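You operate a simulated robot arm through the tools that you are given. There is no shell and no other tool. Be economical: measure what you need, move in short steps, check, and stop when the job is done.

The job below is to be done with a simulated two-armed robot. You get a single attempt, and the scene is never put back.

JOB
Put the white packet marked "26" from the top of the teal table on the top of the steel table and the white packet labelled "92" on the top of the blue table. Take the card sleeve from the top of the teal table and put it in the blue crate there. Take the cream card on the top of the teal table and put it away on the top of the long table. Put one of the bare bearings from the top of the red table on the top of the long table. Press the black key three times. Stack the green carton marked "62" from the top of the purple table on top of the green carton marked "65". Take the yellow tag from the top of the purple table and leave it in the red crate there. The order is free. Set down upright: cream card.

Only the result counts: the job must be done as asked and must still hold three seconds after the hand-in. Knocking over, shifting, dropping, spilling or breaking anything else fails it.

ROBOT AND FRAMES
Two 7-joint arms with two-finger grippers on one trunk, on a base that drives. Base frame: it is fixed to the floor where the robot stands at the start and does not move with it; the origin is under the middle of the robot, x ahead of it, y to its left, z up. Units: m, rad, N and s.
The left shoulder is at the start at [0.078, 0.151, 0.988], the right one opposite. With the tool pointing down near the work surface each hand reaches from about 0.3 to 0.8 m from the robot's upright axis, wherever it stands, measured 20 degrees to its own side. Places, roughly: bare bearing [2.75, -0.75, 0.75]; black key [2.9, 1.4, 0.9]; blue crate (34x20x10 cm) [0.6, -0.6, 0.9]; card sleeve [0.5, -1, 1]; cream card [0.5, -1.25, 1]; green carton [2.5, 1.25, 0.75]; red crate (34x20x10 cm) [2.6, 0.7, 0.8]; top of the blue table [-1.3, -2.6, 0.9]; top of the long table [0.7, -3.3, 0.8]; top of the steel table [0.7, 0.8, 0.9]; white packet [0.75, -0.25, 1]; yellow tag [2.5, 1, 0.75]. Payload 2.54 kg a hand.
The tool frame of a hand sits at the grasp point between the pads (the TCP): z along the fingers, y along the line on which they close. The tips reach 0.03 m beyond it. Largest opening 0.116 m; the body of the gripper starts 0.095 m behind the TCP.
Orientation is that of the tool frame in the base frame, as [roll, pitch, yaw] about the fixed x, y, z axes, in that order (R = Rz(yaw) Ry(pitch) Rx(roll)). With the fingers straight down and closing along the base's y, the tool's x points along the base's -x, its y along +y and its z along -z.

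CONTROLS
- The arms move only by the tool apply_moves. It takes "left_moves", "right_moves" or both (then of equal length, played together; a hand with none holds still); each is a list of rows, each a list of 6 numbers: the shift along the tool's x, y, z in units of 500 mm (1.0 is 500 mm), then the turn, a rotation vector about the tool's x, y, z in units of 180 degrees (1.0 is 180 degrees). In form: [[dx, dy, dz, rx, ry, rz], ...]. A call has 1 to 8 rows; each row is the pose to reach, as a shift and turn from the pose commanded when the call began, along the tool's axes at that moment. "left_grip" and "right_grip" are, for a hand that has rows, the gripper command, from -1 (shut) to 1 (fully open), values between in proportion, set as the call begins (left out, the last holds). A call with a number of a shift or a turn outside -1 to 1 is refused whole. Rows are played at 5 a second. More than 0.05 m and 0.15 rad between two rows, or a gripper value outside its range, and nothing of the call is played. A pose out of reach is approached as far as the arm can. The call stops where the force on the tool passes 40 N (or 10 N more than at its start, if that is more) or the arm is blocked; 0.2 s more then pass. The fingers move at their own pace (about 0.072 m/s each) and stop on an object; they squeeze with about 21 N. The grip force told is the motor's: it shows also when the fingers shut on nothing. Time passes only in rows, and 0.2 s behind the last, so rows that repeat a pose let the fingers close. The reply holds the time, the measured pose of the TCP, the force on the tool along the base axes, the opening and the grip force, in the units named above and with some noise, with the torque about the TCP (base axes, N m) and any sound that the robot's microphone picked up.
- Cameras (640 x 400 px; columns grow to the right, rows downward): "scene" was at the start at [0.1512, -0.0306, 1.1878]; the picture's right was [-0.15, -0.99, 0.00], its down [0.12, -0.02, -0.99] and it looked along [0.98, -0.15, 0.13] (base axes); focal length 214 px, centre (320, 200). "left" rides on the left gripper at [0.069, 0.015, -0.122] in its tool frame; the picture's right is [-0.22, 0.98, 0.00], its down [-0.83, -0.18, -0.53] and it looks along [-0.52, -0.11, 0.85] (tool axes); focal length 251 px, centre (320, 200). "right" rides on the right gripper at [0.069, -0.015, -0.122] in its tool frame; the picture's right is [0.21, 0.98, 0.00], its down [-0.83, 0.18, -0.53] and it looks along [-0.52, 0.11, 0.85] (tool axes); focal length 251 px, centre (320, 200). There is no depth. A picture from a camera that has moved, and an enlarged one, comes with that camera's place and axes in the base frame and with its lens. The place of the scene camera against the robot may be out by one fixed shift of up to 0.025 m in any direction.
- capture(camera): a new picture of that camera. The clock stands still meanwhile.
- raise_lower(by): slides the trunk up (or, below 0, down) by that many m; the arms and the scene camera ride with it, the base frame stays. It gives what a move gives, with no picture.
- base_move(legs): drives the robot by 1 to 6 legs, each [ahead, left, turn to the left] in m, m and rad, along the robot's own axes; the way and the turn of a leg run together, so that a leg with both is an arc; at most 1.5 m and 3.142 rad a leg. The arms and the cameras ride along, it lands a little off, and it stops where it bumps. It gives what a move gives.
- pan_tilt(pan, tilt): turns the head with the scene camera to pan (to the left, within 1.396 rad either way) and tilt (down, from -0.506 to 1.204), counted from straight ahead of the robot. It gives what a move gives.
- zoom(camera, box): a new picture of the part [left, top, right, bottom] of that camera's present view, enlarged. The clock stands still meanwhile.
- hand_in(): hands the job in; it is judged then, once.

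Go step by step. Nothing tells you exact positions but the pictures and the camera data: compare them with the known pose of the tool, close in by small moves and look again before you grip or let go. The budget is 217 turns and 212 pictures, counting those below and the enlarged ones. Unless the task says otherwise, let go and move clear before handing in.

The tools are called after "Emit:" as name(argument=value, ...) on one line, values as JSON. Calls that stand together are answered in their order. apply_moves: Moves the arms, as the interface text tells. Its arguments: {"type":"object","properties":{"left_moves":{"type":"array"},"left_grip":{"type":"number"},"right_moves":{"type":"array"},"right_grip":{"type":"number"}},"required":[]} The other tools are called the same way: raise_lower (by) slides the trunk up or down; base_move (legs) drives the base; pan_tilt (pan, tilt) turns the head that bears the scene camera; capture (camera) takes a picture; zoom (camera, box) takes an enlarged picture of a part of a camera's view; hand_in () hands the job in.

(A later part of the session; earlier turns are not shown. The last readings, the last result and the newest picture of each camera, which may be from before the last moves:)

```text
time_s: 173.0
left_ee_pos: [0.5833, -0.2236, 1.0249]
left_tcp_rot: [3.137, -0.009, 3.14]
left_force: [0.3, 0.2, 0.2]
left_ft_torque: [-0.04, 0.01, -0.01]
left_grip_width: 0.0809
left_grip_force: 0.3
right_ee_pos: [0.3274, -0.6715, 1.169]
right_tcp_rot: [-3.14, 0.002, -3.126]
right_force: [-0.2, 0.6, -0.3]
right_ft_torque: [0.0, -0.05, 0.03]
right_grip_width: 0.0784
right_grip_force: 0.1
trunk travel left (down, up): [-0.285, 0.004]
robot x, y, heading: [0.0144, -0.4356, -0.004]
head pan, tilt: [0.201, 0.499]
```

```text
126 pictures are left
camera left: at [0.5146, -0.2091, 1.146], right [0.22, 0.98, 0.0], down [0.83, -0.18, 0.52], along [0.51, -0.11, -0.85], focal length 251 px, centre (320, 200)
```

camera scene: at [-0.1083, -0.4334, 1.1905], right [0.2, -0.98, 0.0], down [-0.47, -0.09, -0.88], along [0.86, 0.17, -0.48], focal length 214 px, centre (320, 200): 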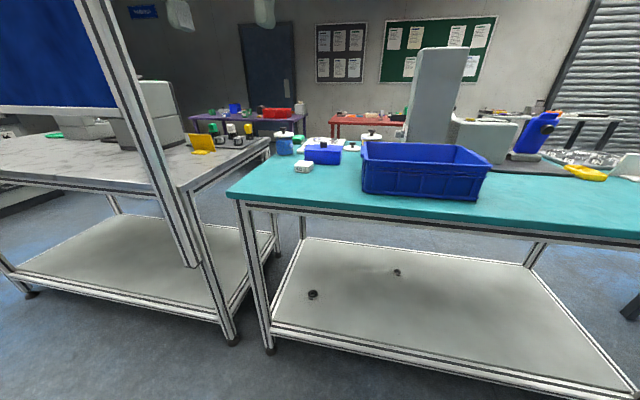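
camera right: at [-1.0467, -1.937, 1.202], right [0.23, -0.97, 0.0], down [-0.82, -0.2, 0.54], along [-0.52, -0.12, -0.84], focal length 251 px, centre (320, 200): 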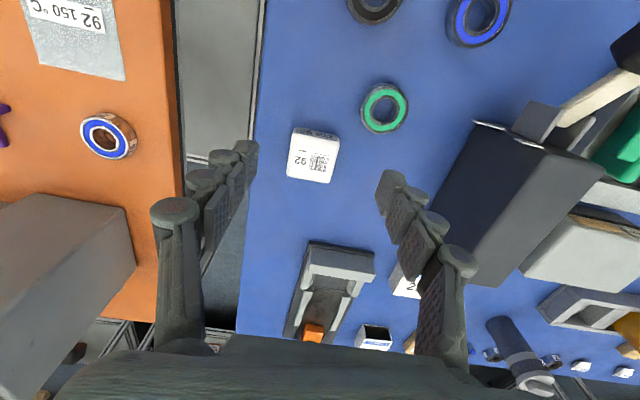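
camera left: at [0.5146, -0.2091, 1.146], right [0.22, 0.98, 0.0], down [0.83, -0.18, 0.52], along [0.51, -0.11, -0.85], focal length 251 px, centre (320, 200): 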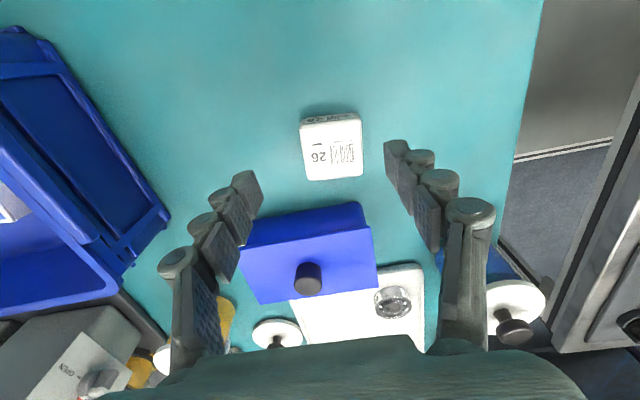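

Packet 26 at about [0.597, -0.215], turned -0.1. I line up and go down.

Emit:
apply_moves(left_moves=[[-0.027, 0.017, 0.05, 0, 0, 0.032], [-0.027, 0.017, 0.1, 0, 0, 0.032], [-0.027, 0.017, 0.15, 0, 0, 0.032], [-0.027, 0.017, 0.178, 0, 0, 0.032], [-0.027, 0.017, 0.178, 0, 0, 0.032]])

Emit:
capture(camera="left")

```text
time_s: 174.2
left_ee_pos: [0.594, -0.216, 0.9352]
left_tcp_rot: [-3.141, -0.012, 3.038]
left_force: [0.0, -0.1, 0.2]
left_ft_torque: [-0.01, -0.02, 0.0]
left_grip_width: 0.0811
left_grip_force: 0.2
right_ee_pos: [0.3267, -0.6707, 1.1695]
right_tcp_rot: [-3.14, 0.001, -3.125]
right_force: [-0.6, -0.2, 0.4]
right_ft_torque: [-0.01, 0.0, 0.04]
right_grip_width: 0.0783
right_grip_force: 0.1
trunk travel left (down, up): [-0.285, 0.004]
robot x, y, heading: [0.0128, -0.4348, -0.004]
head pan, tilt: [0.201, 0.499]
```

```text
125 pictures are left
camera left: at [0.5283, -0.1932, 1.0569], right [0.31, 0.95, 0.0], down [0.81, -0.27, 0.52], along [0.5, -0.16, -0.85], focal length 251 px, centre (320, 200)
```

left: 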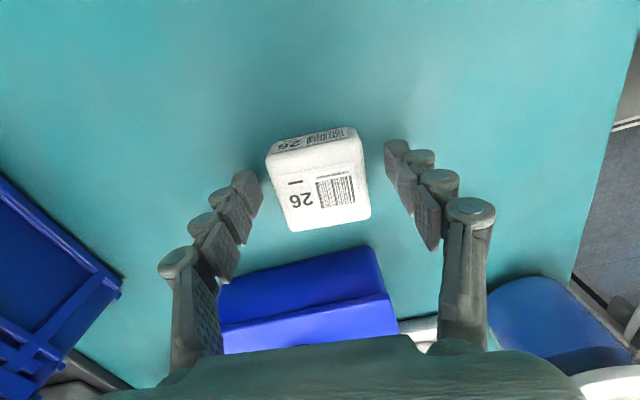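

Aligned. Close, lift, and check the hold.

Emit:
apply_moves(left_moves=[[0, 0, 0, 0, 0, 0], [0, 0, 0, 0, 0, 0], [0, 0, 0, 0, 0, 0], [0, 0, -0.06, 0, 0, 0], [0, 0, -0.14, 0, 0, 0], [0, 0, -0.23, 0, 0, 0], [0, 0, -0.32, 0, 0, 0], [0.07, 0, -0.38, 0, 0, 0]], left_grip=-1)

Emit:
apply_moves(left_moves=[[0.08, 0, -0.03, 0, 0, -0.01], [0.16, 0, -0.06, 0, 0, -0.02], [0.25, 0, -0.08, 0, 0, -0.03], [0.34, 0, -0.1, 0, 0, -0.03]])

Emit:
capture(camera="left")

```text
time_s: 176.0
left_ee_pos: [0.5626, -0.2122, 1.1273]
left_tcp_rot: [3.137, -0.009, 3.041]
left_force: [-0.2, -0.2, -1.8]
left_ft_torque: [0.01, -0.03, 0.02]
left_grip_width: 0.0551
left_grip_force: 21.0
right_ee_pos: [0.3249, -0.6706, 1.1692]
right_tcp_rot: [-3.139, 0.002, -3.126]
right_force: [-0.7, 0.0, 0.3]
right_ft_torque: [-0.01, -0.02, 0.0]
right_grip_width: 0.0785
right_grip_force: 0.0
trunk travel left (down, up): [-0.285, 0.004]
robot x, y, heading: [0.0147, -0.4338, -0.004]
head pan, tilt: [0.201, 0.499]
```

```text
time_s: 177.0
left_ee_pos: [0.3918, -0.1955, 1.178]
left_tcp_rot: [3.137, -0.012, 3.134]
left_force: [-0.5, -0.4, -2.1]
left_ft_torque: [0.02, -0.03, -0.01]
left_grip_width: 0.0552
left_grip_force: 21.2
right_ee_pos: [0.326, -0.6714, 1.1695]
right_tcp_rot: [-3.138, 0.002, -3.126]
right_force: [-0.8, 0.1, -1.0]
right_ft_torque: [-0.03, -0.02, 0.0]
right_grip_width: 0.0781
right_grip_force: 0.1
trunk travel left (down, up): [-0.285, 0.004]
robot x, y, heading: [0.0148, -0.4335, -0.004]
head pan, tilt: [0.201, 0.499]
```

```text
124 pictures are left
camera left: at [0.3238, -0.1789, 1.2993], right [0.22, 0.97, 0.0], down [0.83, -0.19, 0.52], along [0.51, -0.12, -0.85], focal length 251 px, centre (320, 200)
```

left: 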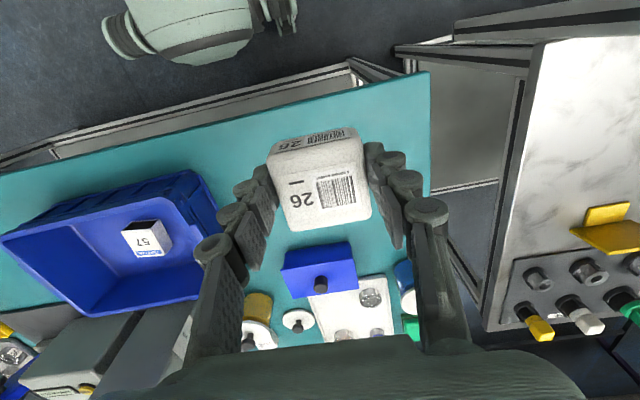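

Packet 26 held. Now I go round the left end of the steel table: back off, drive left, then look.

Emit:
base_move(legs=[[-0.33, 0, 0], [0, 1.4, 0], [0, 1.3, 0]])

Emit:
pan_tilt(pan=0.3, tilt=0.3)

Emit:
capture(camera="scene")

Emit:
pan_tilt(pan=-0.5, tilt=0.3)

Emit:
capture(camera="scene")

```text
time_s: 204.8
left_ee_pos: [0.061, 2.5207, 1.1769]
left_tcp_rot: [3.138, -0.009, -3.138]
left_force: [0.2, -0.5, -1.7]
left_ft_torque: [0.01, 0.02, -0.02]
left_grip_width: 0.0553
left_grip_force: 21.2
right_ee_pos: [-0.0002, 2.0419, 1.1694]
right_tcp_rot: [-3.141, 0.002, -3.115]
right_force: [-0.4, -0.9, -0.2]
right_ft_torque: [0.03, -0.03, -0.03]
right_grip_width: 0.0782
right_grip_force: 0.2
trunk travel left (down, up): [-0.285, 0.004]
robot x, y, heading: [-0.3146, 2.2795, 0.007]
head pan, tilt: [0.201, 0.499]
```

```text
time_s: 205.5
left_ee_pos: [0.0613, 2.5199, 1.1776]
left_tcp_rot: [3.139, -0.01, -3.138]
left_force: [-0.7, 0.2, -1.7]
left_ft_torque: [-0.02, 0.0, -0.01]
left_grip_width: 0.0553
left_grip_force: 21.9
right_ee_pos: [-0.0015, 2.0435, 1.1689]
right_tcp_rot: [-3.141, 0.003, -3.116]
right_force: [-0.4, -0.3, 0.1]
right_ft_torque: [-0.02, -0.01, 0.0]
right_grip_width: 0.0781
right_grip_force: 0.1
trunk travel left (down, up): [-0.285, 0.004]
robot x, y, heading: [-0.3177, 2.277, 0.007]
head pan, tilt: [0.3, 0.3]
```

```text
123 pictures are left
camera scene: at [-0.1612, 2.2878, 1.2088], right [0.3, -0.95, 0.0], down [-0.28, -0.09, -0.96], along [0.91, 0.29, -0.3], focal length 214 px, centre (320, 200)
```

scene: 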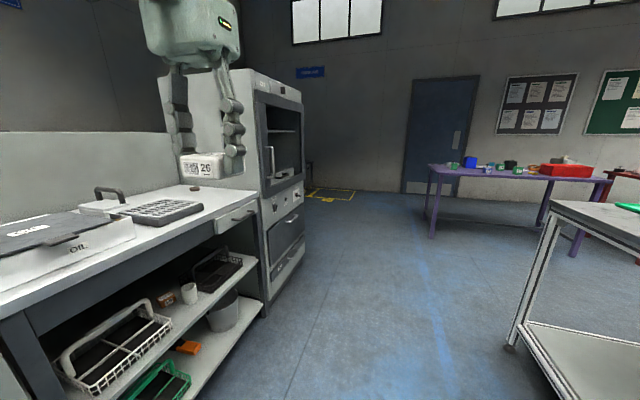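

```text
time_s: 206.7
left_ee_pos: [0.0612, 2.5203, 1.1779]
left_tcp_rot: [3.139, -0.011, -3.137]
left_force: [-0.1, -0.6, -3.0]
left_ft_torque: [0.01, 0.02, 0.03]
left_grip_width: 0.0551
left_grip_force: 21.1
right_ee_pos: [-0.0012, 2.0435, 1.1689]
right_tcp_rot: [3.14, 0.001, -3.116]
right_force: [-0.1, 0.3, 0.9]
right_ft_torque: [0.01, 0.01, 0.01]
right_grip_width: 0.0783
right_grip_force: 0.0
trunk travel left (down, up): [-0.285, 0.004]
robot x, y, heading: [-0.3176, 2.2753, 0.003]
head pan, tilt: [-0.499, 0.3]
```

```text
122 pictures are left
camera scene: at [-0.1678, 2.2155, 1.2089], right [-0.47, -0.88, 0.0], down [-0.26, 0.14, -0.96], along [0.84, -0.45, -0.3], focal length 214 px, centre (320, 200)
```

scene: 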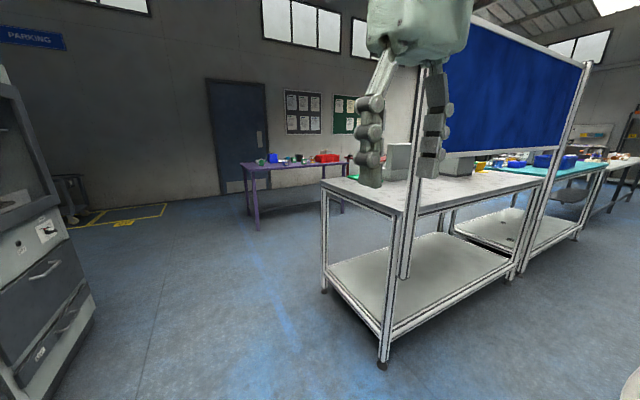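

The way is free. The left end of the steel table looks open, so I will place 26 from there: drive ahead 1.05 m and turn right to face it.

Emit:
base_move(legs=[[1.05, 0.05, 0], [0, 0, -1.57]])

Emit:
pan_tilt(pan=0.0, tilt=0.5)

Emit:
capture(camera="scene")

Emit:
capture(camera="left")

```text
time_s: 216.0
left_ee_pos: [0.9823, 1.9574, 1.1767]
left_tcp_rot: [3.139, -0.011, 1.577]
left_force: [0.2, 0.2, -0.8]
left_ft_torque: [0.0, -0.01, 0.01]
left_grip_width: 0.0554
left_grip_force: 21.2
right_ee_pos: [0.5039, 2.0184, 1.1693]
right_tcp_rot: [3.141, 0.0, 1.599]
right_force: [0.1, -1.0, 0.9]
right_ft_torque: [-0.01, 0.0, -0.02]
right_grip_width: 0.0783
right_grip_force: 0.1
trunk travel left (down, up): [-0.285, 0.004]
robot x, y, heading: [0.7389, 2.335, -1.561]
head pan, tilt: [-0.499, 0.3]
```

```text
time_s: 216.9
left_ee_pos: [0.9813, 1.9571, 1.1768]
left_tcp_rot: [3.139, -0.012, 1.575]
left_force: [-0.7, 0.5, -1.6]
left_ft_torque: [0.03, 0.0, 0.02]
left_grip_width: 0.0552
left_grip_force: 20.8
right_ee_pos: [0.5057, 2.0178, 1.169]
right_tcp_rot: [-3.141, 0.0, 1.599]
right_force: [0.4, -0.7, 0.0]
right_ft_torque: [-0.01, 0.0, 0.02]
right_grip_width: 0.0781
right_grip_force: 0.0
trunk travel left (down, up): [-0.285, 0.004]
robot x, y, heading: [0.7391, 2.3341, -1.563]
head pan, tilt: [0.0, 0.499]
```

```text
121 pictures are left
camera scene: at [0.7368, 2.1572, 1.1905], right [-1.0, -0.01, 0.0], down [0.0, 0.48, -0.88], along [0.01, -0.88, -0.48], focal length 214 px, centre (320, 200)
```

scene: 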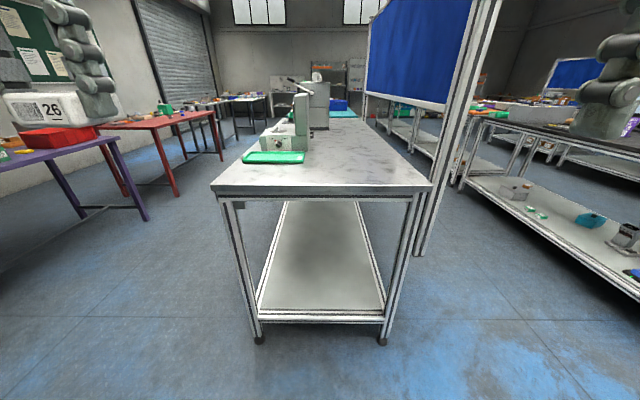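

```text
120 pictures are left
camera left: at [0.9955, 2.0247, 1.2989], right [0.98, -0.21, 0.0], down [-0.18, -0.83, 0.52], along [-0.11, -0.51, -0.85], focal length 251 px, centre (320, 200)
```

left: 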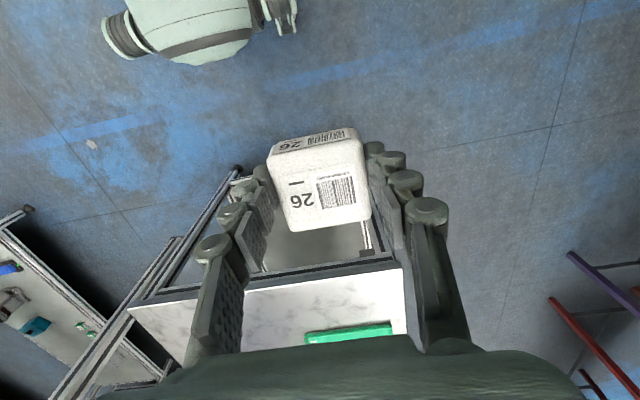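

The steel table's end is at y ≈ 1.546 with free space up to the green tray at y ≈ 1.2. I drive up and bring the packet over [0.9, 1.42].

Emit:
base_move(legs=[[0.37, 0, 0]])

Emit:
apply_moves(left_moves=[[-0.06, -0.03, 0.04, 0, 0, 0], [-0.12, -0.06, 0.09, 0, 0, 0], [-0.18, -0.09, 0.14, 0, 0, 0], [-0.24, -0.12, 0.2, 0, 0, 0], [-0.3, -0.15, 0.26, 0, 0, 0], [-0.33, -0.16, 0.33, 0, 0, 0], [-0.33, -0.16, 0.4, 0, 0, 0]])

Emit:
capture(camera="left")

Emit:
capture(camera="scene")

```text
time_s: 219.3
left_ee_pos: [0.9836, 1.5879, 1.1765]
left_tcp_rot: [3.138, -0.014, 1.573]
left_force: [-0.1, -1.2, -2.1]
left_ft_torque: [0.08, -0.04, 0.03]
left_grip_width: 0.0553
left_grip_force: 21.0
right_ee_pos: [0.5074, 1.6494, 1.1689]
right_tcp_rot: [-3.141, -0.001, 1.599]
right_force: [-0.5, -0.1, -0.7]
right_ft_torque: [0.03, 0.04, 0.04]
right_grip_width: 0.0784
right_grip_force: 0.0
trunk travel left (down, up): [-0.285, 0.004]
robot x, y, heading: [0.7418, 1.9687, -1.564]
head pan, tilt: [0.0, 0.499]
```

```text
time_s: 220.9
left_ee_pos: [0.9067, 1.425, 0.9737]
left_tcp_rot: [3.138, -0.012, 1.573]
left_force: [0.1, 0.2, -1.2]
left_ft_torque: [0.02, 0.01, -0.02]
left_grip_width: 0.055
left_grip_force: 20.9
right_ee_pos: [0.5069, 1.6497, 1.1691]
right_tcp_rot: [3.141, 0.002, 1.6]
right_force: [-0.6, 0.3, -0.5]
right_ft_torque: [0.03, 0.02, -0.03]
right_grip_width: 0.0784
right_grip_force: 0.0
trunk travel left (down, up): [-0.285, 0.004]
robot x, y, heading: [0.7437, 1.9662, -1.564]
head pan, tilt: [0.0, 0.499]
```

```text
119 pictures are left
camera left: at [0.9202, 1.493, 1.0956], right [0.98, -0.21, 0.0], down [-0.18, -0.83, 0.52], along [-0.11, -0.51, -0.85], focal length 251 px, centre (320, 200)
```

left: 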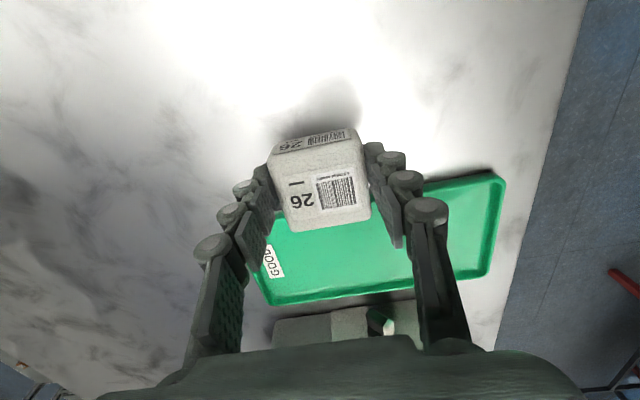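

```text
118 pictures are left
camera scene: at [0.7402, 1.7888, 1.1904], right [-1.0, -0.01, 0.0], down [0.0, 0.48, -0.88], along [0.01, -0.88, -0.48], focal length 214 px, centre (320, 200)
```

scene: 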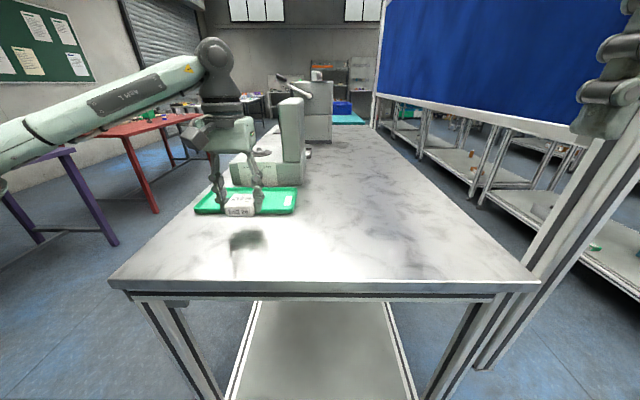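

The tray's near edge is at y ≈ 1.37, so I shift the packet 4 cm nearer and lower it until it touches.

Emit:
apply_moves(left_moves=[[0.08, -0.04, 0, 0, 0, 0], [0.08, -0.04, 0.04, 0, 0, 0], [0.08, -0.04, 0.06, 0, 0, 0], [0.08, -0.04, 0.07, 0, 0, 0], [0.08, -0.04, 0.078, 0, 0, 0], [0.08, -0.04, 0.086, 0, 0, 0]])

Emit:
zoom(camera="scene", box=[160, 140, 360, 290])

```text
time_s: 222.3
left_ee_pos: [0.886, 1.4664, 0.9336]
left_tcp_rot: [3.14, -0.006, 1.578]
left_force: [1.0, 0.4, 15.7]
left_ft_torque: [0.17, -0.08, -0.03]
left_grip_width: 0.0556
left_grip_force: 21.0
right_ee_pos: [0.5074, 1.6506, 1.1695]
right_tcp_rot: [-3.141, 0.002, 1.6]
right_force: [0.6, -0.8, -0.5]
right_ft_torque: [0.01, 0.03, 0.01]
right_grip_width: 0.0784
right_grip_force: 0.1
trunk travel left (down, up): [-0.285, 0.004]
robot x, y, heading: [0.7364, 1.9637, -1.562]
head pan, tilt: [0.0, 0.499]
```

```text
2.67 times, centred on (260, 215) of scene
camera zoom: at [0.7397, 1.7902, 1.191], right [-1.0, -0.01, 0.0], down [0.0, 0.48, -0.88], along [0.01, -0.88, -0.48], focal length 572 px, centre (480, 160)
```

zoom: 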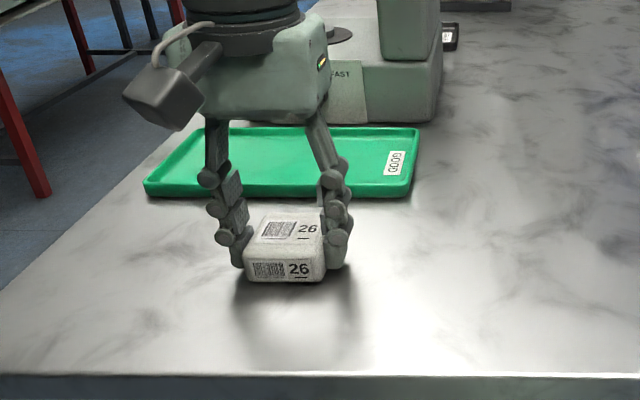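

The packet is on the steel table, clear of the tray. Release, lift, draw back.

Emit:
apply_moves(left_moves=[[0, 0, -0.004, 0, 0, 0], [0, 0, -0.004, 0, 0, 0], [0, 0, -0.04, 0, 0, 0], [0, 0, -0.12, 0, 0, 0], [0, 0, -0.2, 0, 0, 0], [0, 0, -0.28, 0, 0, 0], [0.07, 0, -0.34, 0, 0, 0], [0.14, 0.02, -0.38, 0, 0, 0]], left_grip=0.4)

Emit:
zoom(camera="scene", box=[160, 140, 360, 290])

Emit:
base_move(legs=[[-0.35, 0, 0], [0, 0, 1.57], [1.0, 0, 0]])

Emit:
pan_tilt(pan=-0.6, tilt=0.3)

Emit:
capture(camera="scene")

```text
time_s: 224.1
left_ee_pos: [0.8954, 1.5338, 1.1219]
left_tcp_rot: [3.139, -0.011, 1.574]
left_force: [-0.3, 0.6, -0.4]
left_ft_torque: [-0.03, -0.03, 0.01]
left_grip_width: 0.0812
left_grip_force: 0.0
right_ee_pos: [0.5065, 1.6514, 1.1691]
right_tcp_rot: [-3.14, 0.002, 1.599]
right_force: [-0.1, 0.5, -0.8]
right_ft_torque: [0.01, 0.01, -0.04]
right_grip_width: 0.0783
right_grip_force: 0.1
trunk travel left (down, up): [-0.285, 0.004]
robot x, y, heading: [0.7403, 1.9698, -1.566]
head pan, tilt: [0.0, 0.499]
```

```text
2.67 times, centred on (260, 215) of scene
camera zoom: at [0.7402, 1.7899, 1.1906], right [-1.0, -0.01, 0.0], down [0.0, 0.48, -0.88], along [0.01, -0.88, -0.48], focal length 572 px, centre (480, 160)
```

zoom: 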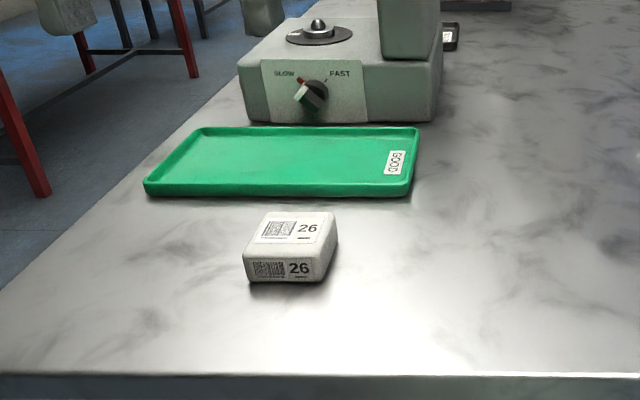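

```text
time_s: 235.1
left_ee_pos: [2.1612, 2.4848, 1.1238]
left_tcp_rot: [3.138, -0.011, -3.136]
left_force: [0.4, 0.0, -0.2]
left_ft_torque: [0.0, 0.01, -0.03]
left_grip_width: 0.0809
left_grip_force: 0.0
right_ee_pos: [2.0447, 2.097, 1.1687]
right_tcp_rot: [-3.141, 0.002, -3.112]
right_force: [-0.5, -0.2, 0.6]
right_ft_torque: [-0.01, 0.03, 0.02]
right_grip_width: 0.0783
right_grip_force: 0.1
trunk travel left (down, up): [-0.285, 0.004]
robot x, y, heading: [1.7277, 2.3333, 0.017]
head pan, tilt: [0.0, 0.499]
```

```text
time_s: 236.1
left_ee_pos: [2.1611, 2.4847, 1.1236]
left_tcp_rot: [3.137, -0.01, -3.137]
left_force: [0.4, -1.1, 0.1]
left_ft_torque: [0.02, 0.01, 0.02]
left_grip_width: 0.0812
left_grip_force: 0.0
right_ee_pos: [2.0452, 2.0976, 1.1689]
right_tcp_rot: [3.141, 0.001, -3.113]
right_force: [1.1, 0.6, 0.2]
right_ft_torque: [0.01, 0.03, 0.0]
right_grip_width: 0.0786
right_grip_force: 0.1
trunk travel left (down, up): [-0.285, 0.004]
robot x, y, heading: [1.7282, 2.3255, 0.009]
head pan, tilt: [-0.6, 0.3]
```

```text
115 pictures are left
camera scene: at [1.8731, 2.2609, 1.2088], right [-0.56, -0.83, 0.0], down [-0.25, 0.16, -0.96], along [0.79, -0.53, -0.3], focal length 214 px, centre (320, 200)
```

scene: 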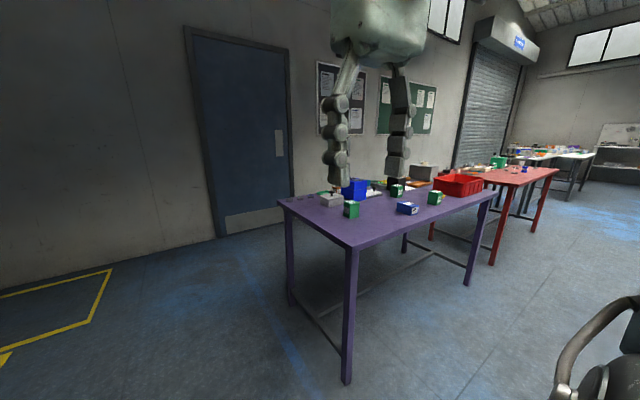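

Packet 26 done. The purple table stands at x ≥ 2.43; I drive along its west side and look at it.

Emit:
base_move(legs=[[0, -1.15, 0], [0.2, 0, -0.01]])

Emit:
pan_tilt(pan=0.0, tilt=0.6)

Emit:
capture(camera="scene")

Emit:
zoom(camera="scene", box=[200, 80, 440, 230])

Emit:
capture(camera="left")

Emit:
capture(camera="right")

```text
time_s: 248.5
left_ee_pos: [2.3741, 1.3382, 1.1237]
left_tcp_rot: [3.139, -0.012, 3.138]
left_force: [0.1, 0.4, 0.4]
left_ft_torque: [-0.02, 0.04, -0.02]
left_grip_width: 0.0811
left_grip_force: 0.1
right_ee_pos: [2.2542, 0.9523, 1.1688]
right_tcp_rot: [3.141, 0.0, -3.122]
right_force: [0.6, -0.6, -0.6]
right_ft_torque: [0.02, 0.01, -0.01]
right_grip_width: 0.0781
right_grip_force: 0.0
trunk travel left (down, up): [-0.285, 0.004]
robot x, y, heading: [1.9385, 1.1868, -0.002]
head pan, tilt: [-0.6, 0.3]
```

```text
time_s: 249.5
left_ee_pos: [2.3741, 1.3377, 1.1229]
left_tcp_rot: [3.139, -0.009, 3.138]
left_force: [0.5, 0.4, -0.2]
left_ft_torque: [-0.01, -0.02, 0.03]
left_grip_width: 0.0811
left_grip_force: 0.0
right_ee_pos: [2.2547, 0.9519, 1.1684]
right_tcp_rot: [-3.141, 0.001, -3.122]
right_force: [0.0, -0.4, -0.5]
right_ft_torque: [-0.02, 0.0, -0.02]
right_grip_width: 0.0783
right_grip_force: 0.1
trunk travel left (down, up): [-0.285, 0.004]
robot x, y, heading: [1.9377, 1.1868, 0.003]
head pan, tilt: [0.0, 0.6]
```

```text
114 pictures are left
camera scene: at [2.0949, 1.1699, 1.1814], right [0.0, -1.0, 0.0], down [-0.56, 0.0, -0.83], along [0.83, 0.0, -0.56], focal length 214 px, centre (320, 200)
```

scene: 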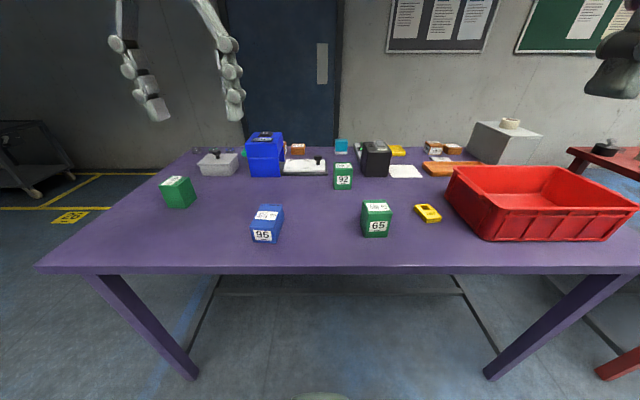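

```text
2.67 times, centred on (320, 155) of scene
camera zoom: at [2.0949, 1.1699, 1.1814], right [0.0, -1.0, 0.0], down [-0.56, 0.0, -0.83], along [0.83, 0.0, -0.56], focal length 572 px, centre (320, 320)
```

zoom: 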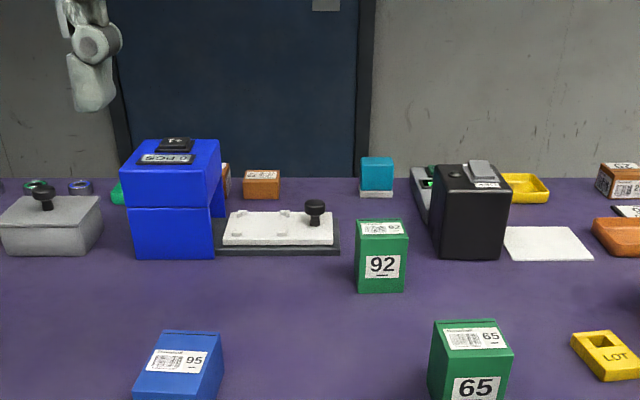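

```text
112 pictures are left
camera left: at [2.3051, 1.3535, 1.2455], right [0.22, 0.98, 0.0], down [0.83, -0.19, 0.52], along [0.51, -0.11, -0.85], focal length 251 px, centre (320, 200)
```

left: 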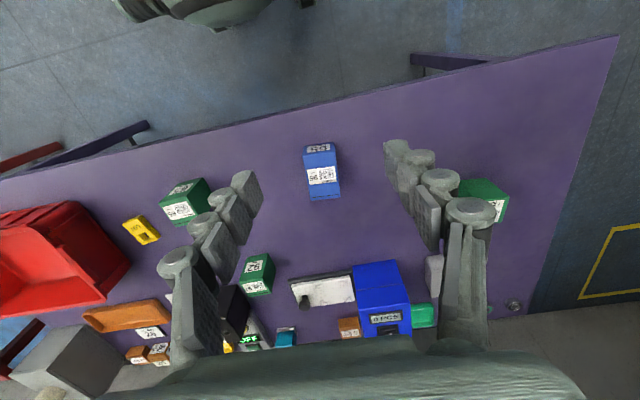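

```text
111 pictures are left
camera right: at [2.1853, 0.9363, 1.2912], right [-0.23, 0.97, 0.0], down [0.82, 0.2, 0.54], along [0.52, 0.12, -0.84], focal length 251 px, centre (320, 200)
```

right: 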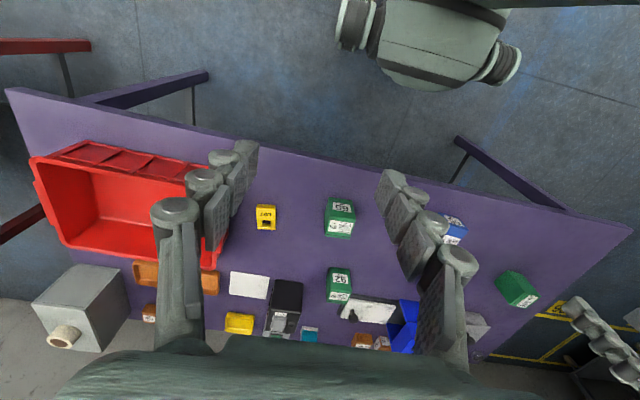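

Three green cartons: 65, one reading 92 and an unread one on the left. I zoom to read them.

Emit:
zoom(camera="right", box=[480, 250, 570, 330])

Emit:
zoom(camera="right", box=[300, 180, 380, 310])

Emit:
zoom(camera="scene", box=[320, 155, 400, 245])

Emit:
zoom(camera="scene", box=[140, 120, 320, 220])

```text
5.00 times, centred on (525, 290) of right
camera zoom: at [2.1853, 0.9363, 1.2912], right [-0.23, 0.97, 0.0], down [0.82, 0.2, 0.54], along [0.52, 0.12, -0.84], focal length 1257 px, centre (-705, -250)
```

zoom: 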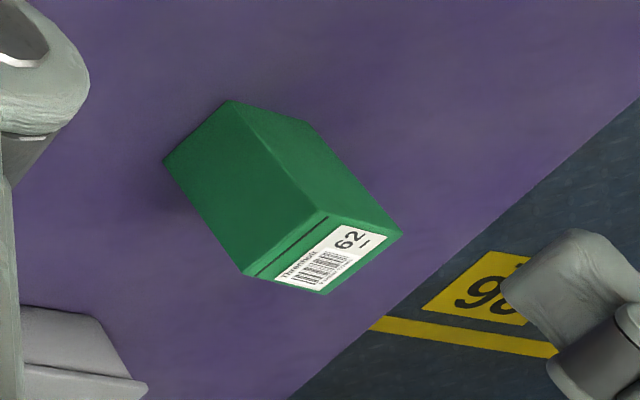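

```text
3.08 times, centred on (340, 245) of right
camera zoom: at [2.1853, 0.9363, 1.2912], right [-0.23, 0.97, 0.0], down [0.82, 0.2, 0.54], along [0.52, 0.12, -0.84], focal length 774 px, centre (258, 62)
```

zoom: 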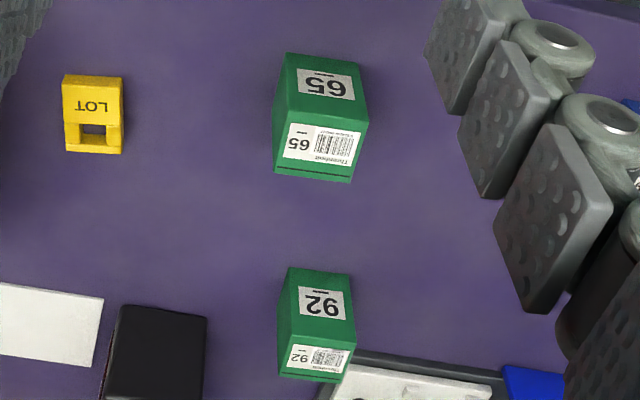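

```text
4.44 times, centred on (360, 200) of scene
camera zoom: at [2.0949, 1.1699, 1.1814], right [0.0, -1.0, 0.0], down [-0.56, 0.0, -0.83], along [0.83, 0.0, -0.56], focal length 953 px, centre (142, 200)
```

zoom: 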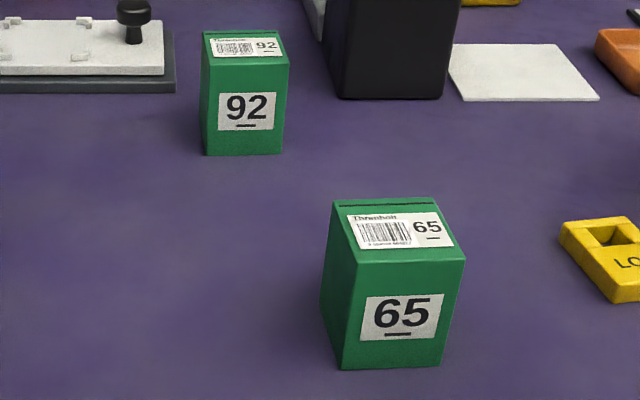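

```text
3.56 times, centred on (230, 170) of scene
camera zoom: at [2.0949, 1.1699, 1.1814], right [0.0, -1.0, 0.0], down [-0.56, 0.0, -0.83], along [0.83, 0.0, -0.56], focal length 763 px, centre (640, 307)
```

zoom: 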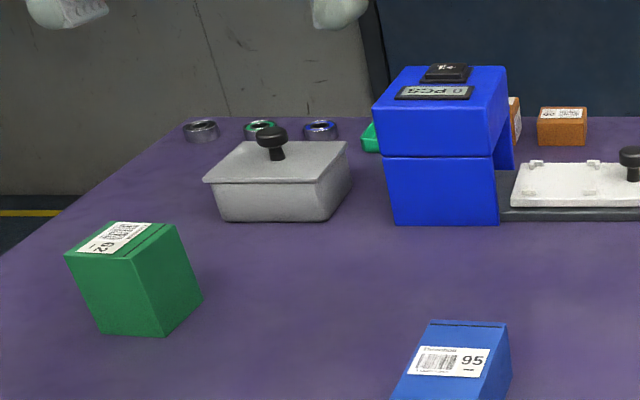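

"62" is the left carton, near [2.597, 1.555] (top ≈ 0.905, table ≈ 0.836); 65 is near [2.48, 1.043]. The black key is on the blue counter at about [2.925, 1.38, 0.91]. I go for 62 with the left hand.

Emit:
base_move(legs=[[0.06, 0.19, 0]])

Emit:
raise_lower(by=-0.1)

Emit:
apply_moves(left_moves=[[-0.07, 0.02, 0, 0, 0, 0], [-0.15, 0.03, 0, 0, 0, 0], [-0.22, 0.04, 0.02, 0, 0, 0], [-0.29, 0.05, 0.04, 0, 0, 0]], left_grip=0.4)

Emit:
capture(camera="left")

```text
time_s: 252.0
left_ee_pos: [2.4338, 1.5283, 1.1245]
left_tcp_rot: [3.138, -0.011, 3.135]
left_force: [0.0, 0.1, 0.2]
left_ft_torque: [0.01, 0.02, 0.01]
left_grip_width: 0.0814
left_grip_force: 0.1
right_ee_pos: [2.3134, 1.1422, 1.1693]
right_tcp_rot: [-3.14, 0.001, -3.122]
right_force: [0.4, -0.1, 1.4]
right_ft_torque: [-0.03, -0.03, -0.02]
right_grip_width: 0.0784
right_grip_force: 0.1
trunk travel left (down, up): [-0.285, 0.004]
robot x, y, heading: [2.0024, 1.3788, 0.001]
head pan, tilt: [0.0, 0.6]
```

```text
time_s: 253.3
left_ee_pos: [2.4325, 1.5275, 1.0256]
left_tcp_rot: [3.136, -0.011, 3.137]
left_force: [0.0, -1.1, 0.1]
left_ft_torque: [-0.01, -0.05, -0.01]
left_grip_width: 0.0812
left_grip_force: 0.0
right_ee_pos: [2.314, 1.1417, 1.0693]
right_tcp_rot: [3.141, 0.003, -3.124]
right_force: [0.0, -0.4, -0.6]
right_ft_torque: [0.01, -0.02, 0.0]
right_grip_width: 0.0782
right_grip_force: 0.0
trunk travel left (down, up): [-0.185, 0.104]
robot x, y, heading: [1.9995, 1.3793, 0.001]
head pan, tilt: [0.0, 0.6]
```

```text
time_s: 254.3
left_ee_pos: [2.5784, 1.5513, 1.0019]
left_tcp_rot: [3.139, -0.011, 3.137]
left_force: [0.4, -0.5, -0.5]
left_ft_torque: [-0.03, 0.03, 0.03]
left_grip_width: 0.0811
left_grip_force: 0.0
right_ee_pos: [2.314, 1.1415, 1.0694]
right_tcp_rot: [3.141, 0.0, -3.122]
right_force: [-0.2, 0.0, 0.4]
right_ft_torque: [0.01, 0.0, -0.01]
right_grip_width: 0.0784
right_grip_force: 0.1
trunk travel left (down, up): [-0.185, 0.104]
robot x, y, heading: [1.9999, 1.3798, -0.002]
head pan, tilt: [0.0, 0.6]
```

```text
106 pictures are left
camera left: at [2.5106, 1.5673, 1.1236], right [0.22, 0.98, 0.0], down [0.83, -0.19, 0.52], along [0.51, -0.11, -0.85], focal length 251 px, centre (320, 200)
```

left: 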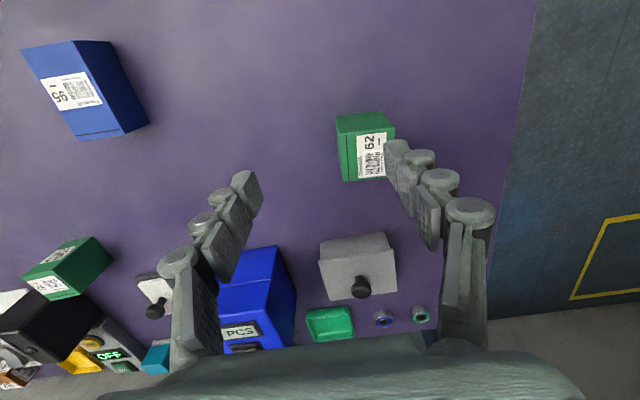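

Emit:
zoom(camera="left", box=[310, 90, 430, 200])

```text
3.64 times, centred on (370, 145) of left
camera zoom: at [2.5106, 1.5673, 1.1236], right [0.22, 0.98, 0.0], down [0.83, -0.19, 0.52], along [0.51, -0.11, -0.85], focal length 914 px, centre (138, 400)
```

zoom: 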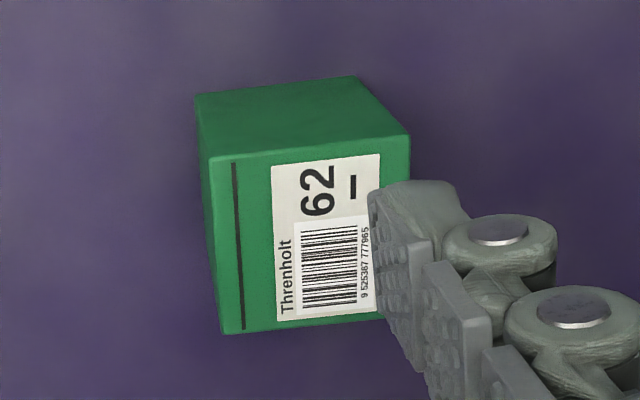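

Carton 62's middle is at [2.605, 1.592], turned -0.12. I align above it first, then descend.

Emit:
apply_moves(left_moves=[[-0.027, 0.04, 0, 0, 0, 0.02], [-0.053, 0.081, 0, 0, 0, 0.038], [-0.053, 0.081, 0.08, 0, 0, 0.038]])

Emit:
capture(camera="left")

```text
time_s: 255.1
left_ee_pos: [2.605, 1.594, 0.9613]
left_tcp_rot: [3.141, -0.012, 3.018]
left_force: [-0.7, 0.2, -0.6]
left_ft_torque: [-0.02, 0.0, 0.0]
left_grip_width: 0.0813
left_grip_force: 0.1
right_ee_pos: [2.3128, 1.1415, 1.0686]
right_tcp_rot: [-3.14, 0.002, -3.122]
right_force: [-0.2, 0.3, 0.5]
right_ft_torque: [-0.01, 0.0, -0.01]
right_grip_width: 0.0784
right_grip_force: 0.0
trunk travel left (down, up): [-0.185, 0.104]
robot x, y, heading: [1.9994, 1.3739, -0.003]
head pan, tilt: [0.0, 0.6]
```

```text
104 pictures are left
camera left: at [2.5384, 1.6172, 1.0832], right [0.33, 0.94, 0.0], down [0.8, -0.28, 0.52], along [0.49, -0.18, -0.85], focal length 251 px, centre (320, 200)
```

left: 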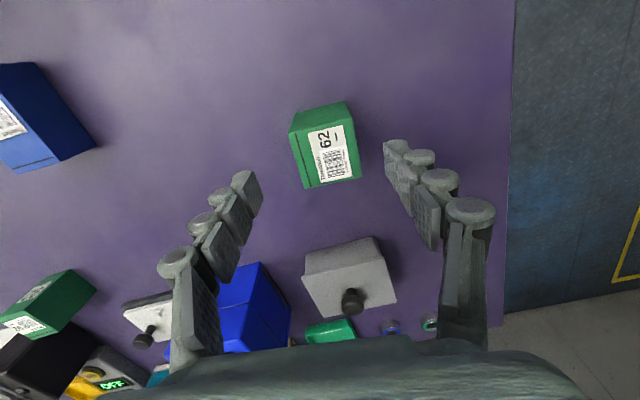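

Emit:
apply_moves(left_moves=[[-0.003, 0.006, 0.06, 0, 0, 0.014], [-0.003, 0.006, 0.12, 0, 0, 0.014], [-0.003, 0.006, 0.172, 0, 0, 0.014], [-0.003, 0.006, 0.172, 0, 0, 0.014]])

Emit:
apply_moves(left_moves=[[0, 0, 0, 0, 0, 0], [0, 0, 0, 0, 0, 0], [0, 0, 0, 0, 0, 0], [0, 0, -0.06, 0, 0, 0], [0, 0, -0.14, 0, 0, 0], [0, 0, -0.22, 0, 0, 0], [0.05, 0, -0.29, 0, 0, 0]], left_grip=-1)

Emit:
capture(camera="left")

```text
time_s: 256.1
left_ee_pos: [2.6053, 1.5951, 0.875]
left_tcp_rot: [3.14, -0.01, 2.974]
left_force: [0.7, -0.2, 0.5]
left_ft_torque: [-0.02, -0.02, 0.01]
left_grip_width: 0.0811
left_grip_force: 0.0
right_ee_pos: [2.3141, 1.1426, 1.0683]
right_tcp_rot: [-3.141, 0.001, -3.121]
right_force: [0.0, -0.2, -0.3]
right_ft_torque: [0.04, 0.03, 0.01]
right_grip_width: 0.0783
right_grip_force: 0.1
trunk travel left (down, up): [-0.185, 0.104]
robot x, y, heading: [1.9995, 1.3748, 0.002]
head pan, tilt: [0.0, 0.6]
```

```text
time_s: 257.7
left_ee_pos: [2.5808, 1.5992, 1.0222]
left_tcp_rot: [3.14, -0.012, 2.973]
left_force: [-0.4, -0.8, -2.0]
left_ft_torque: [0.01, 0.05, -0.01]
left_grip_width: 0.0562
left_grip_force: 20.9
right_ee_pos: [2.3132, 1.1403, 1.0686]
right_tcp_rot: [-3.14, 0.001, -3.123]
right_force: [0.0, 0.2, 0.4]
right_ft_torque: [0.0, 0.02, 0.02]
right_grip_width: 0.0782
right_grip_force: 0.1
trunk travel left (down, up): [-0.185, 0.104]
robot x, y, heading: [2.0001, 1.3793, 0.0]
head pan, tilt: [0.0, 0.6]
```

```text
103 pictures are left
camera left: at [2.5161, 1.6258, 1.1443], right [0.37, 0.93, 0.0], down [0.79, -0.32, 0.52], along [0.49, -0.2, -0.85], focal length 251 px, centre (320, 200)
```

left: 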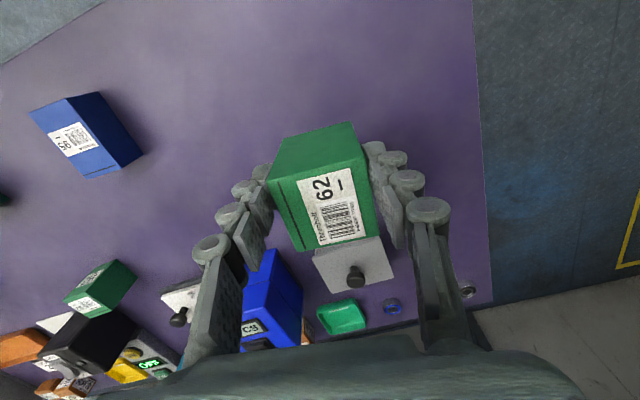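

Held. I drive right to carton 65.

Emit:
base_move(legs=[[0, -0.5, 0]])

Emit:
apply_moves(left_moves=[[0.08, 0, -0.04, 0, 0, 0], [0.16, 0, -0.08, 0, 0, 0], [0.24, 0, -0.08, 0, 0, 0]])

Emit:
capture(camera="left")

Emit:
capture(camera="scene")

Emit:
capture(camera="right")

```text
time_s: 263.0
left_ee_pos: [2.5816, 1.1023, 1.0219]
left_tcp_rot: [3.139, -0.012, 2.974]
left_force: [-0.5, -0.5, -1.9]
left_ft_torque: [0.0, 0.04, -0.02]
left_grip_width: 0.056
left_grip_force: 20.9
right_ee_pos: [2.3142, 0.643, 1.0696]
right_tcp_rot: [3.141, 0.003, -3.121]
right_force: [-1.0, 0.1, -0.5]
right_ft_torque: [0.0, 0.02, -0.01]
right_grip_width: 0.0782
right_grip_force: 0.1
trunk travel left (down, up): [-0.185, 0.104]
robot x, y, heading: [2.0023, 0.879, 0.003]
head pan, tilt: [0.0, 0.6]
```

```text
time_s: 263.8
left_ee_pos: [2.4648, 1.1213, 1.0635]
left_tcp_rot: [3.139, -0.011, 2.974]
left_force: [1.0, 0.0, -2.1]
left_ft_torque: [-0.03, 0.01, 0.02]
left_grip_width: 0.0558
left_grip_force: 21.2
right_ee_pos: [2.3135, 0.6444, 1.0689]
right_tcp_rot: [-3.138, 0.003, -3.122]
right_force: [-0.8, -0.3, 0.3]
right_ft_torque: [0.02, -0.03, -0.01]
right_grip_width: 0.0782
right_grip_force: 0.1
trunk travel left (down, up): [-0.185, 0.104]
robot x, y, heading: [1.9998, 0.8784, 0.003]
head pan, tilt: [0.0, 0.6]
```

```text
102 pictures are left
camera left: at [2.3984, 1.1484, 1.1854], right [0.37, 0.93, 0.0], down [0.79, -0.32, 0.52], along [0.49, -0.2, -0.85], focal length 251 px, centre (320, 200)
```

left: 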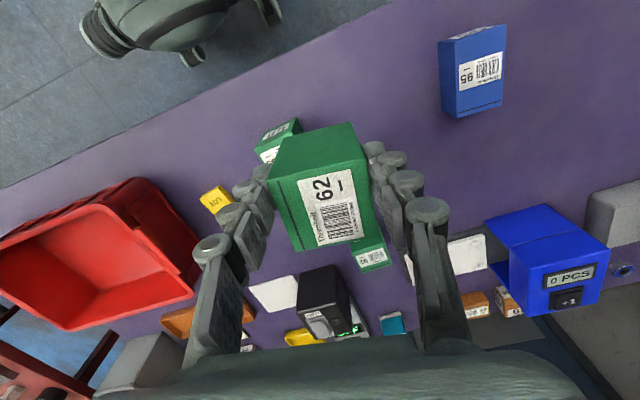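

```text
101 pictures are left
camera scene: at [2.1548, 0.8628, 1.0814], right [0.0, -1.0, 0.0], down [-0.56, 0.0, -0.83], along [0.83, 0.0, -0.56], focal length 214 px, centre (320, 200)
```

scene: 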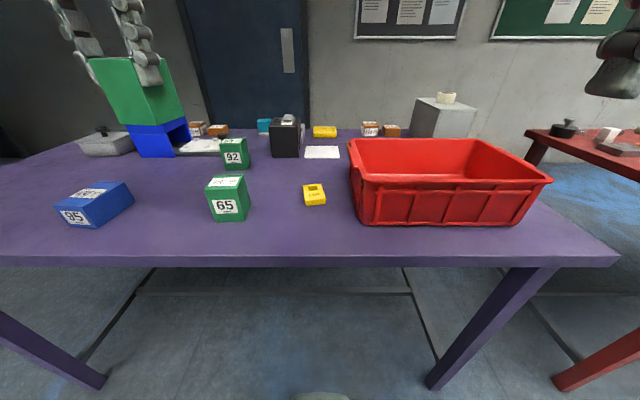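

```text
100 pictures are left
camera right: at [2.2451, 0.6292, 1.1913], right [-0.23, 0.97, 0.0], down [0.82, 0.2, 0.54], along [0.52, 0.12, -0.84], focal length 251 px, centre (320, 200)
```

right: 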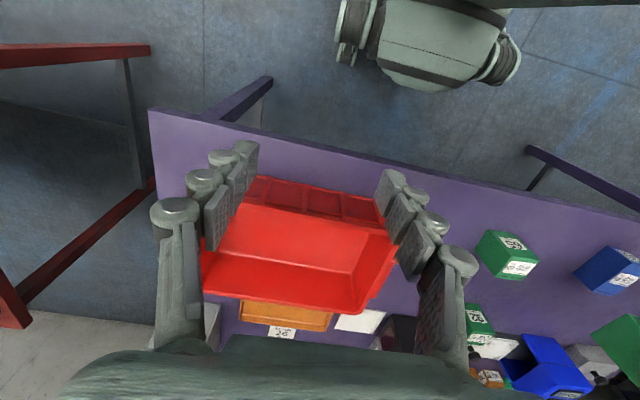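

The counter shows "0 PCS" with a "+1" key, good. I shift the left hand aside a bit to measure 65 unobstructed.

Emit:
apply_moves(left_moves=[[0, 0.08, 0, 0, 0, 0], [0, 0.16, 0, 0, 0, 0]])

Emit:
zoom(camera="left", box=[120, 80, 280, 210])

```text
time_s: 264.4
left_ee_pos: [2.4776, 1.2027, 1.0625]
left_tcp_rot: [3.14, -0.011, 2.975]
left_force: [-1.2, 0.9, -2.4]
left_ft_torque: [-0.02, 0.06, -0.04]
left_grip_width: 0.0559
left_grip_force: 21.0
right_ee_pos: [2.3134, 0.644, 1.0683]
right_tcp_rot: [-3.141, 0.002, -3.123]
right_force: [0.2, -0.9, -0.4]
right_ft_torque: [-0.02, -0.02, -0.01]
right_grip_width: 0.0785
right_grip_force: 0.1
trunk travel left (down, up): [-0.185, 0.104]
robot x, y, heading: [1.9974, 0.8816, -0.005]
head pan, tilt: [0.0, 0.6]
```

```text
3.08 times, centred on (200, 145) of left
camera zoom: at [2.4119, 1.228, 1.1851], right [0.38, 0.93, 0.0], down [0.79, -0.32, 0.52], along [0.49, -0.2, -0.85], focal length 774 px, centre (689, 369)
```

zoom: 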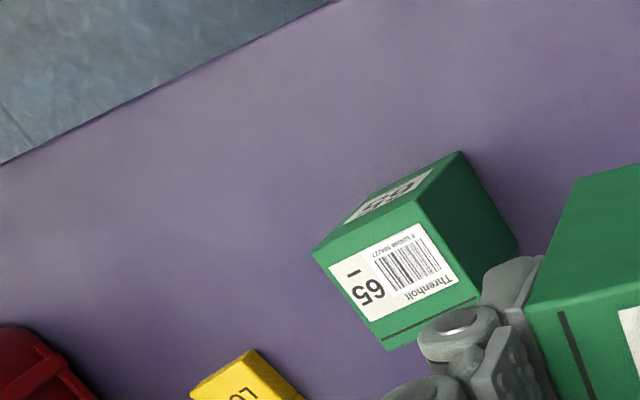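

65's middle is at [2.490, 1.0715], turned about +0.08. I bring 62 above it, aligned, and check.

Emit:
apply_moves(left_moves=[[-0.017, -0.065, 0, 0, 0, -0.02], [-0.034, -0.13, 0, 0, 0, -0.04], [-0.051, -0.195, 0, 0, 0, -0.06], [-0.068, -0.255, 0, 0, 0, -0.079], [-0.068, -0.255, 0.08, 0, 0, -0.079], [-0.068, -0.255, 0.16, 0, 0, -0.079], [-0.068, -0.255, 0.185, 0, 0, -0.079]])

Emit:
zoom(camera="scene", box=[170, 110, 290, 240])

Emit:
capture(camera="left")

Emit:
zoom(camera="right", box=[430, 180, 590, 310])

```text
time_s: 266.0
left_ee_pos: [2.4888, 1.0693, 0.9696]
left_tcp_rot: [3.137, -0.011, -3.059]
left_force: [0.1, 0.5, -1.3]
left_ft_torque: [0.01, 0.06, -0.02]
left_grip_width: 0.0557
left_grip_force: 21.3
right_ee_pos: [2.3146, 0.6445, 1.0688]
right_tcp_rot: [3.141, 0.001, -3.123]
right_force: [-0.5, -0.2, 0.5]
right_ft_torque: [0.01, -0.02, 0.02]
right_grip_width: 0.0782
right_grip_force: 0.1
trunk travel left (down, up): [-0.185, 0.104]
robot x, y, heading: [1.9988, 0.8814, 0.001]
head pan, tilt: [0.0, 0.6]
```

```text
3.08 times, centred on (230, 175) of scene
camera zoom: at [2.1552, 0.8626, 1.0814], right [0.0, -1.0, 0.0], down [-0.57, 0.0, -0.82], along [0.82, 0.0, -0.57], focal length 660 px, centre (597, 277)
```

zoom: 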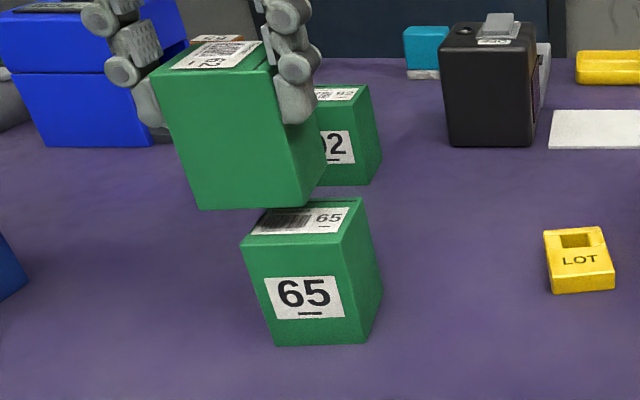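

```text
97 pictures are left
camera left: at [2.419, 1.0793, 1.092], right [0.13, 0.99, 0.0], down [0.84, -0.12, 0.52], along [0.52, -0.07, -0.85], focal length 251 px, centre (320, 200)
```

left: 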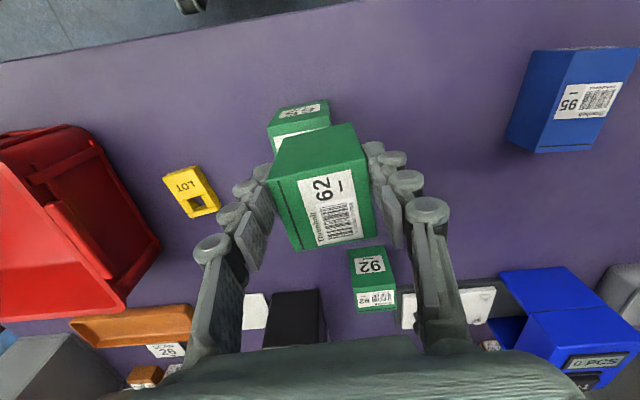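

```text
3.08 times, centred on (510, 245) of right
camera zoom: at [2.2456, 0.6289, 1.1911], right [-0.23, 0.97, 0.0], down [0.82, 0.2, 0.53], along [0.52, 0.12, -0.84], focal length 774 px, centre (-265, 62)
```

zoom: 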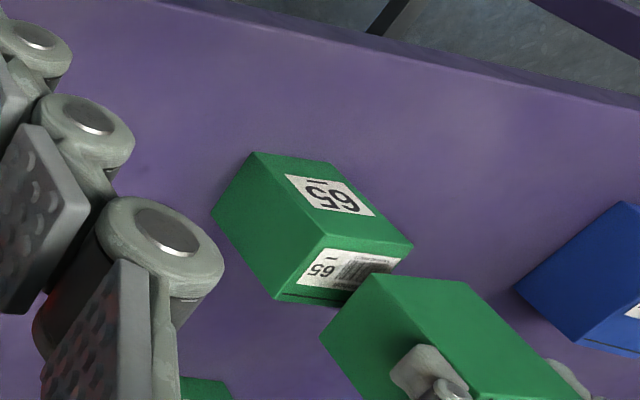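

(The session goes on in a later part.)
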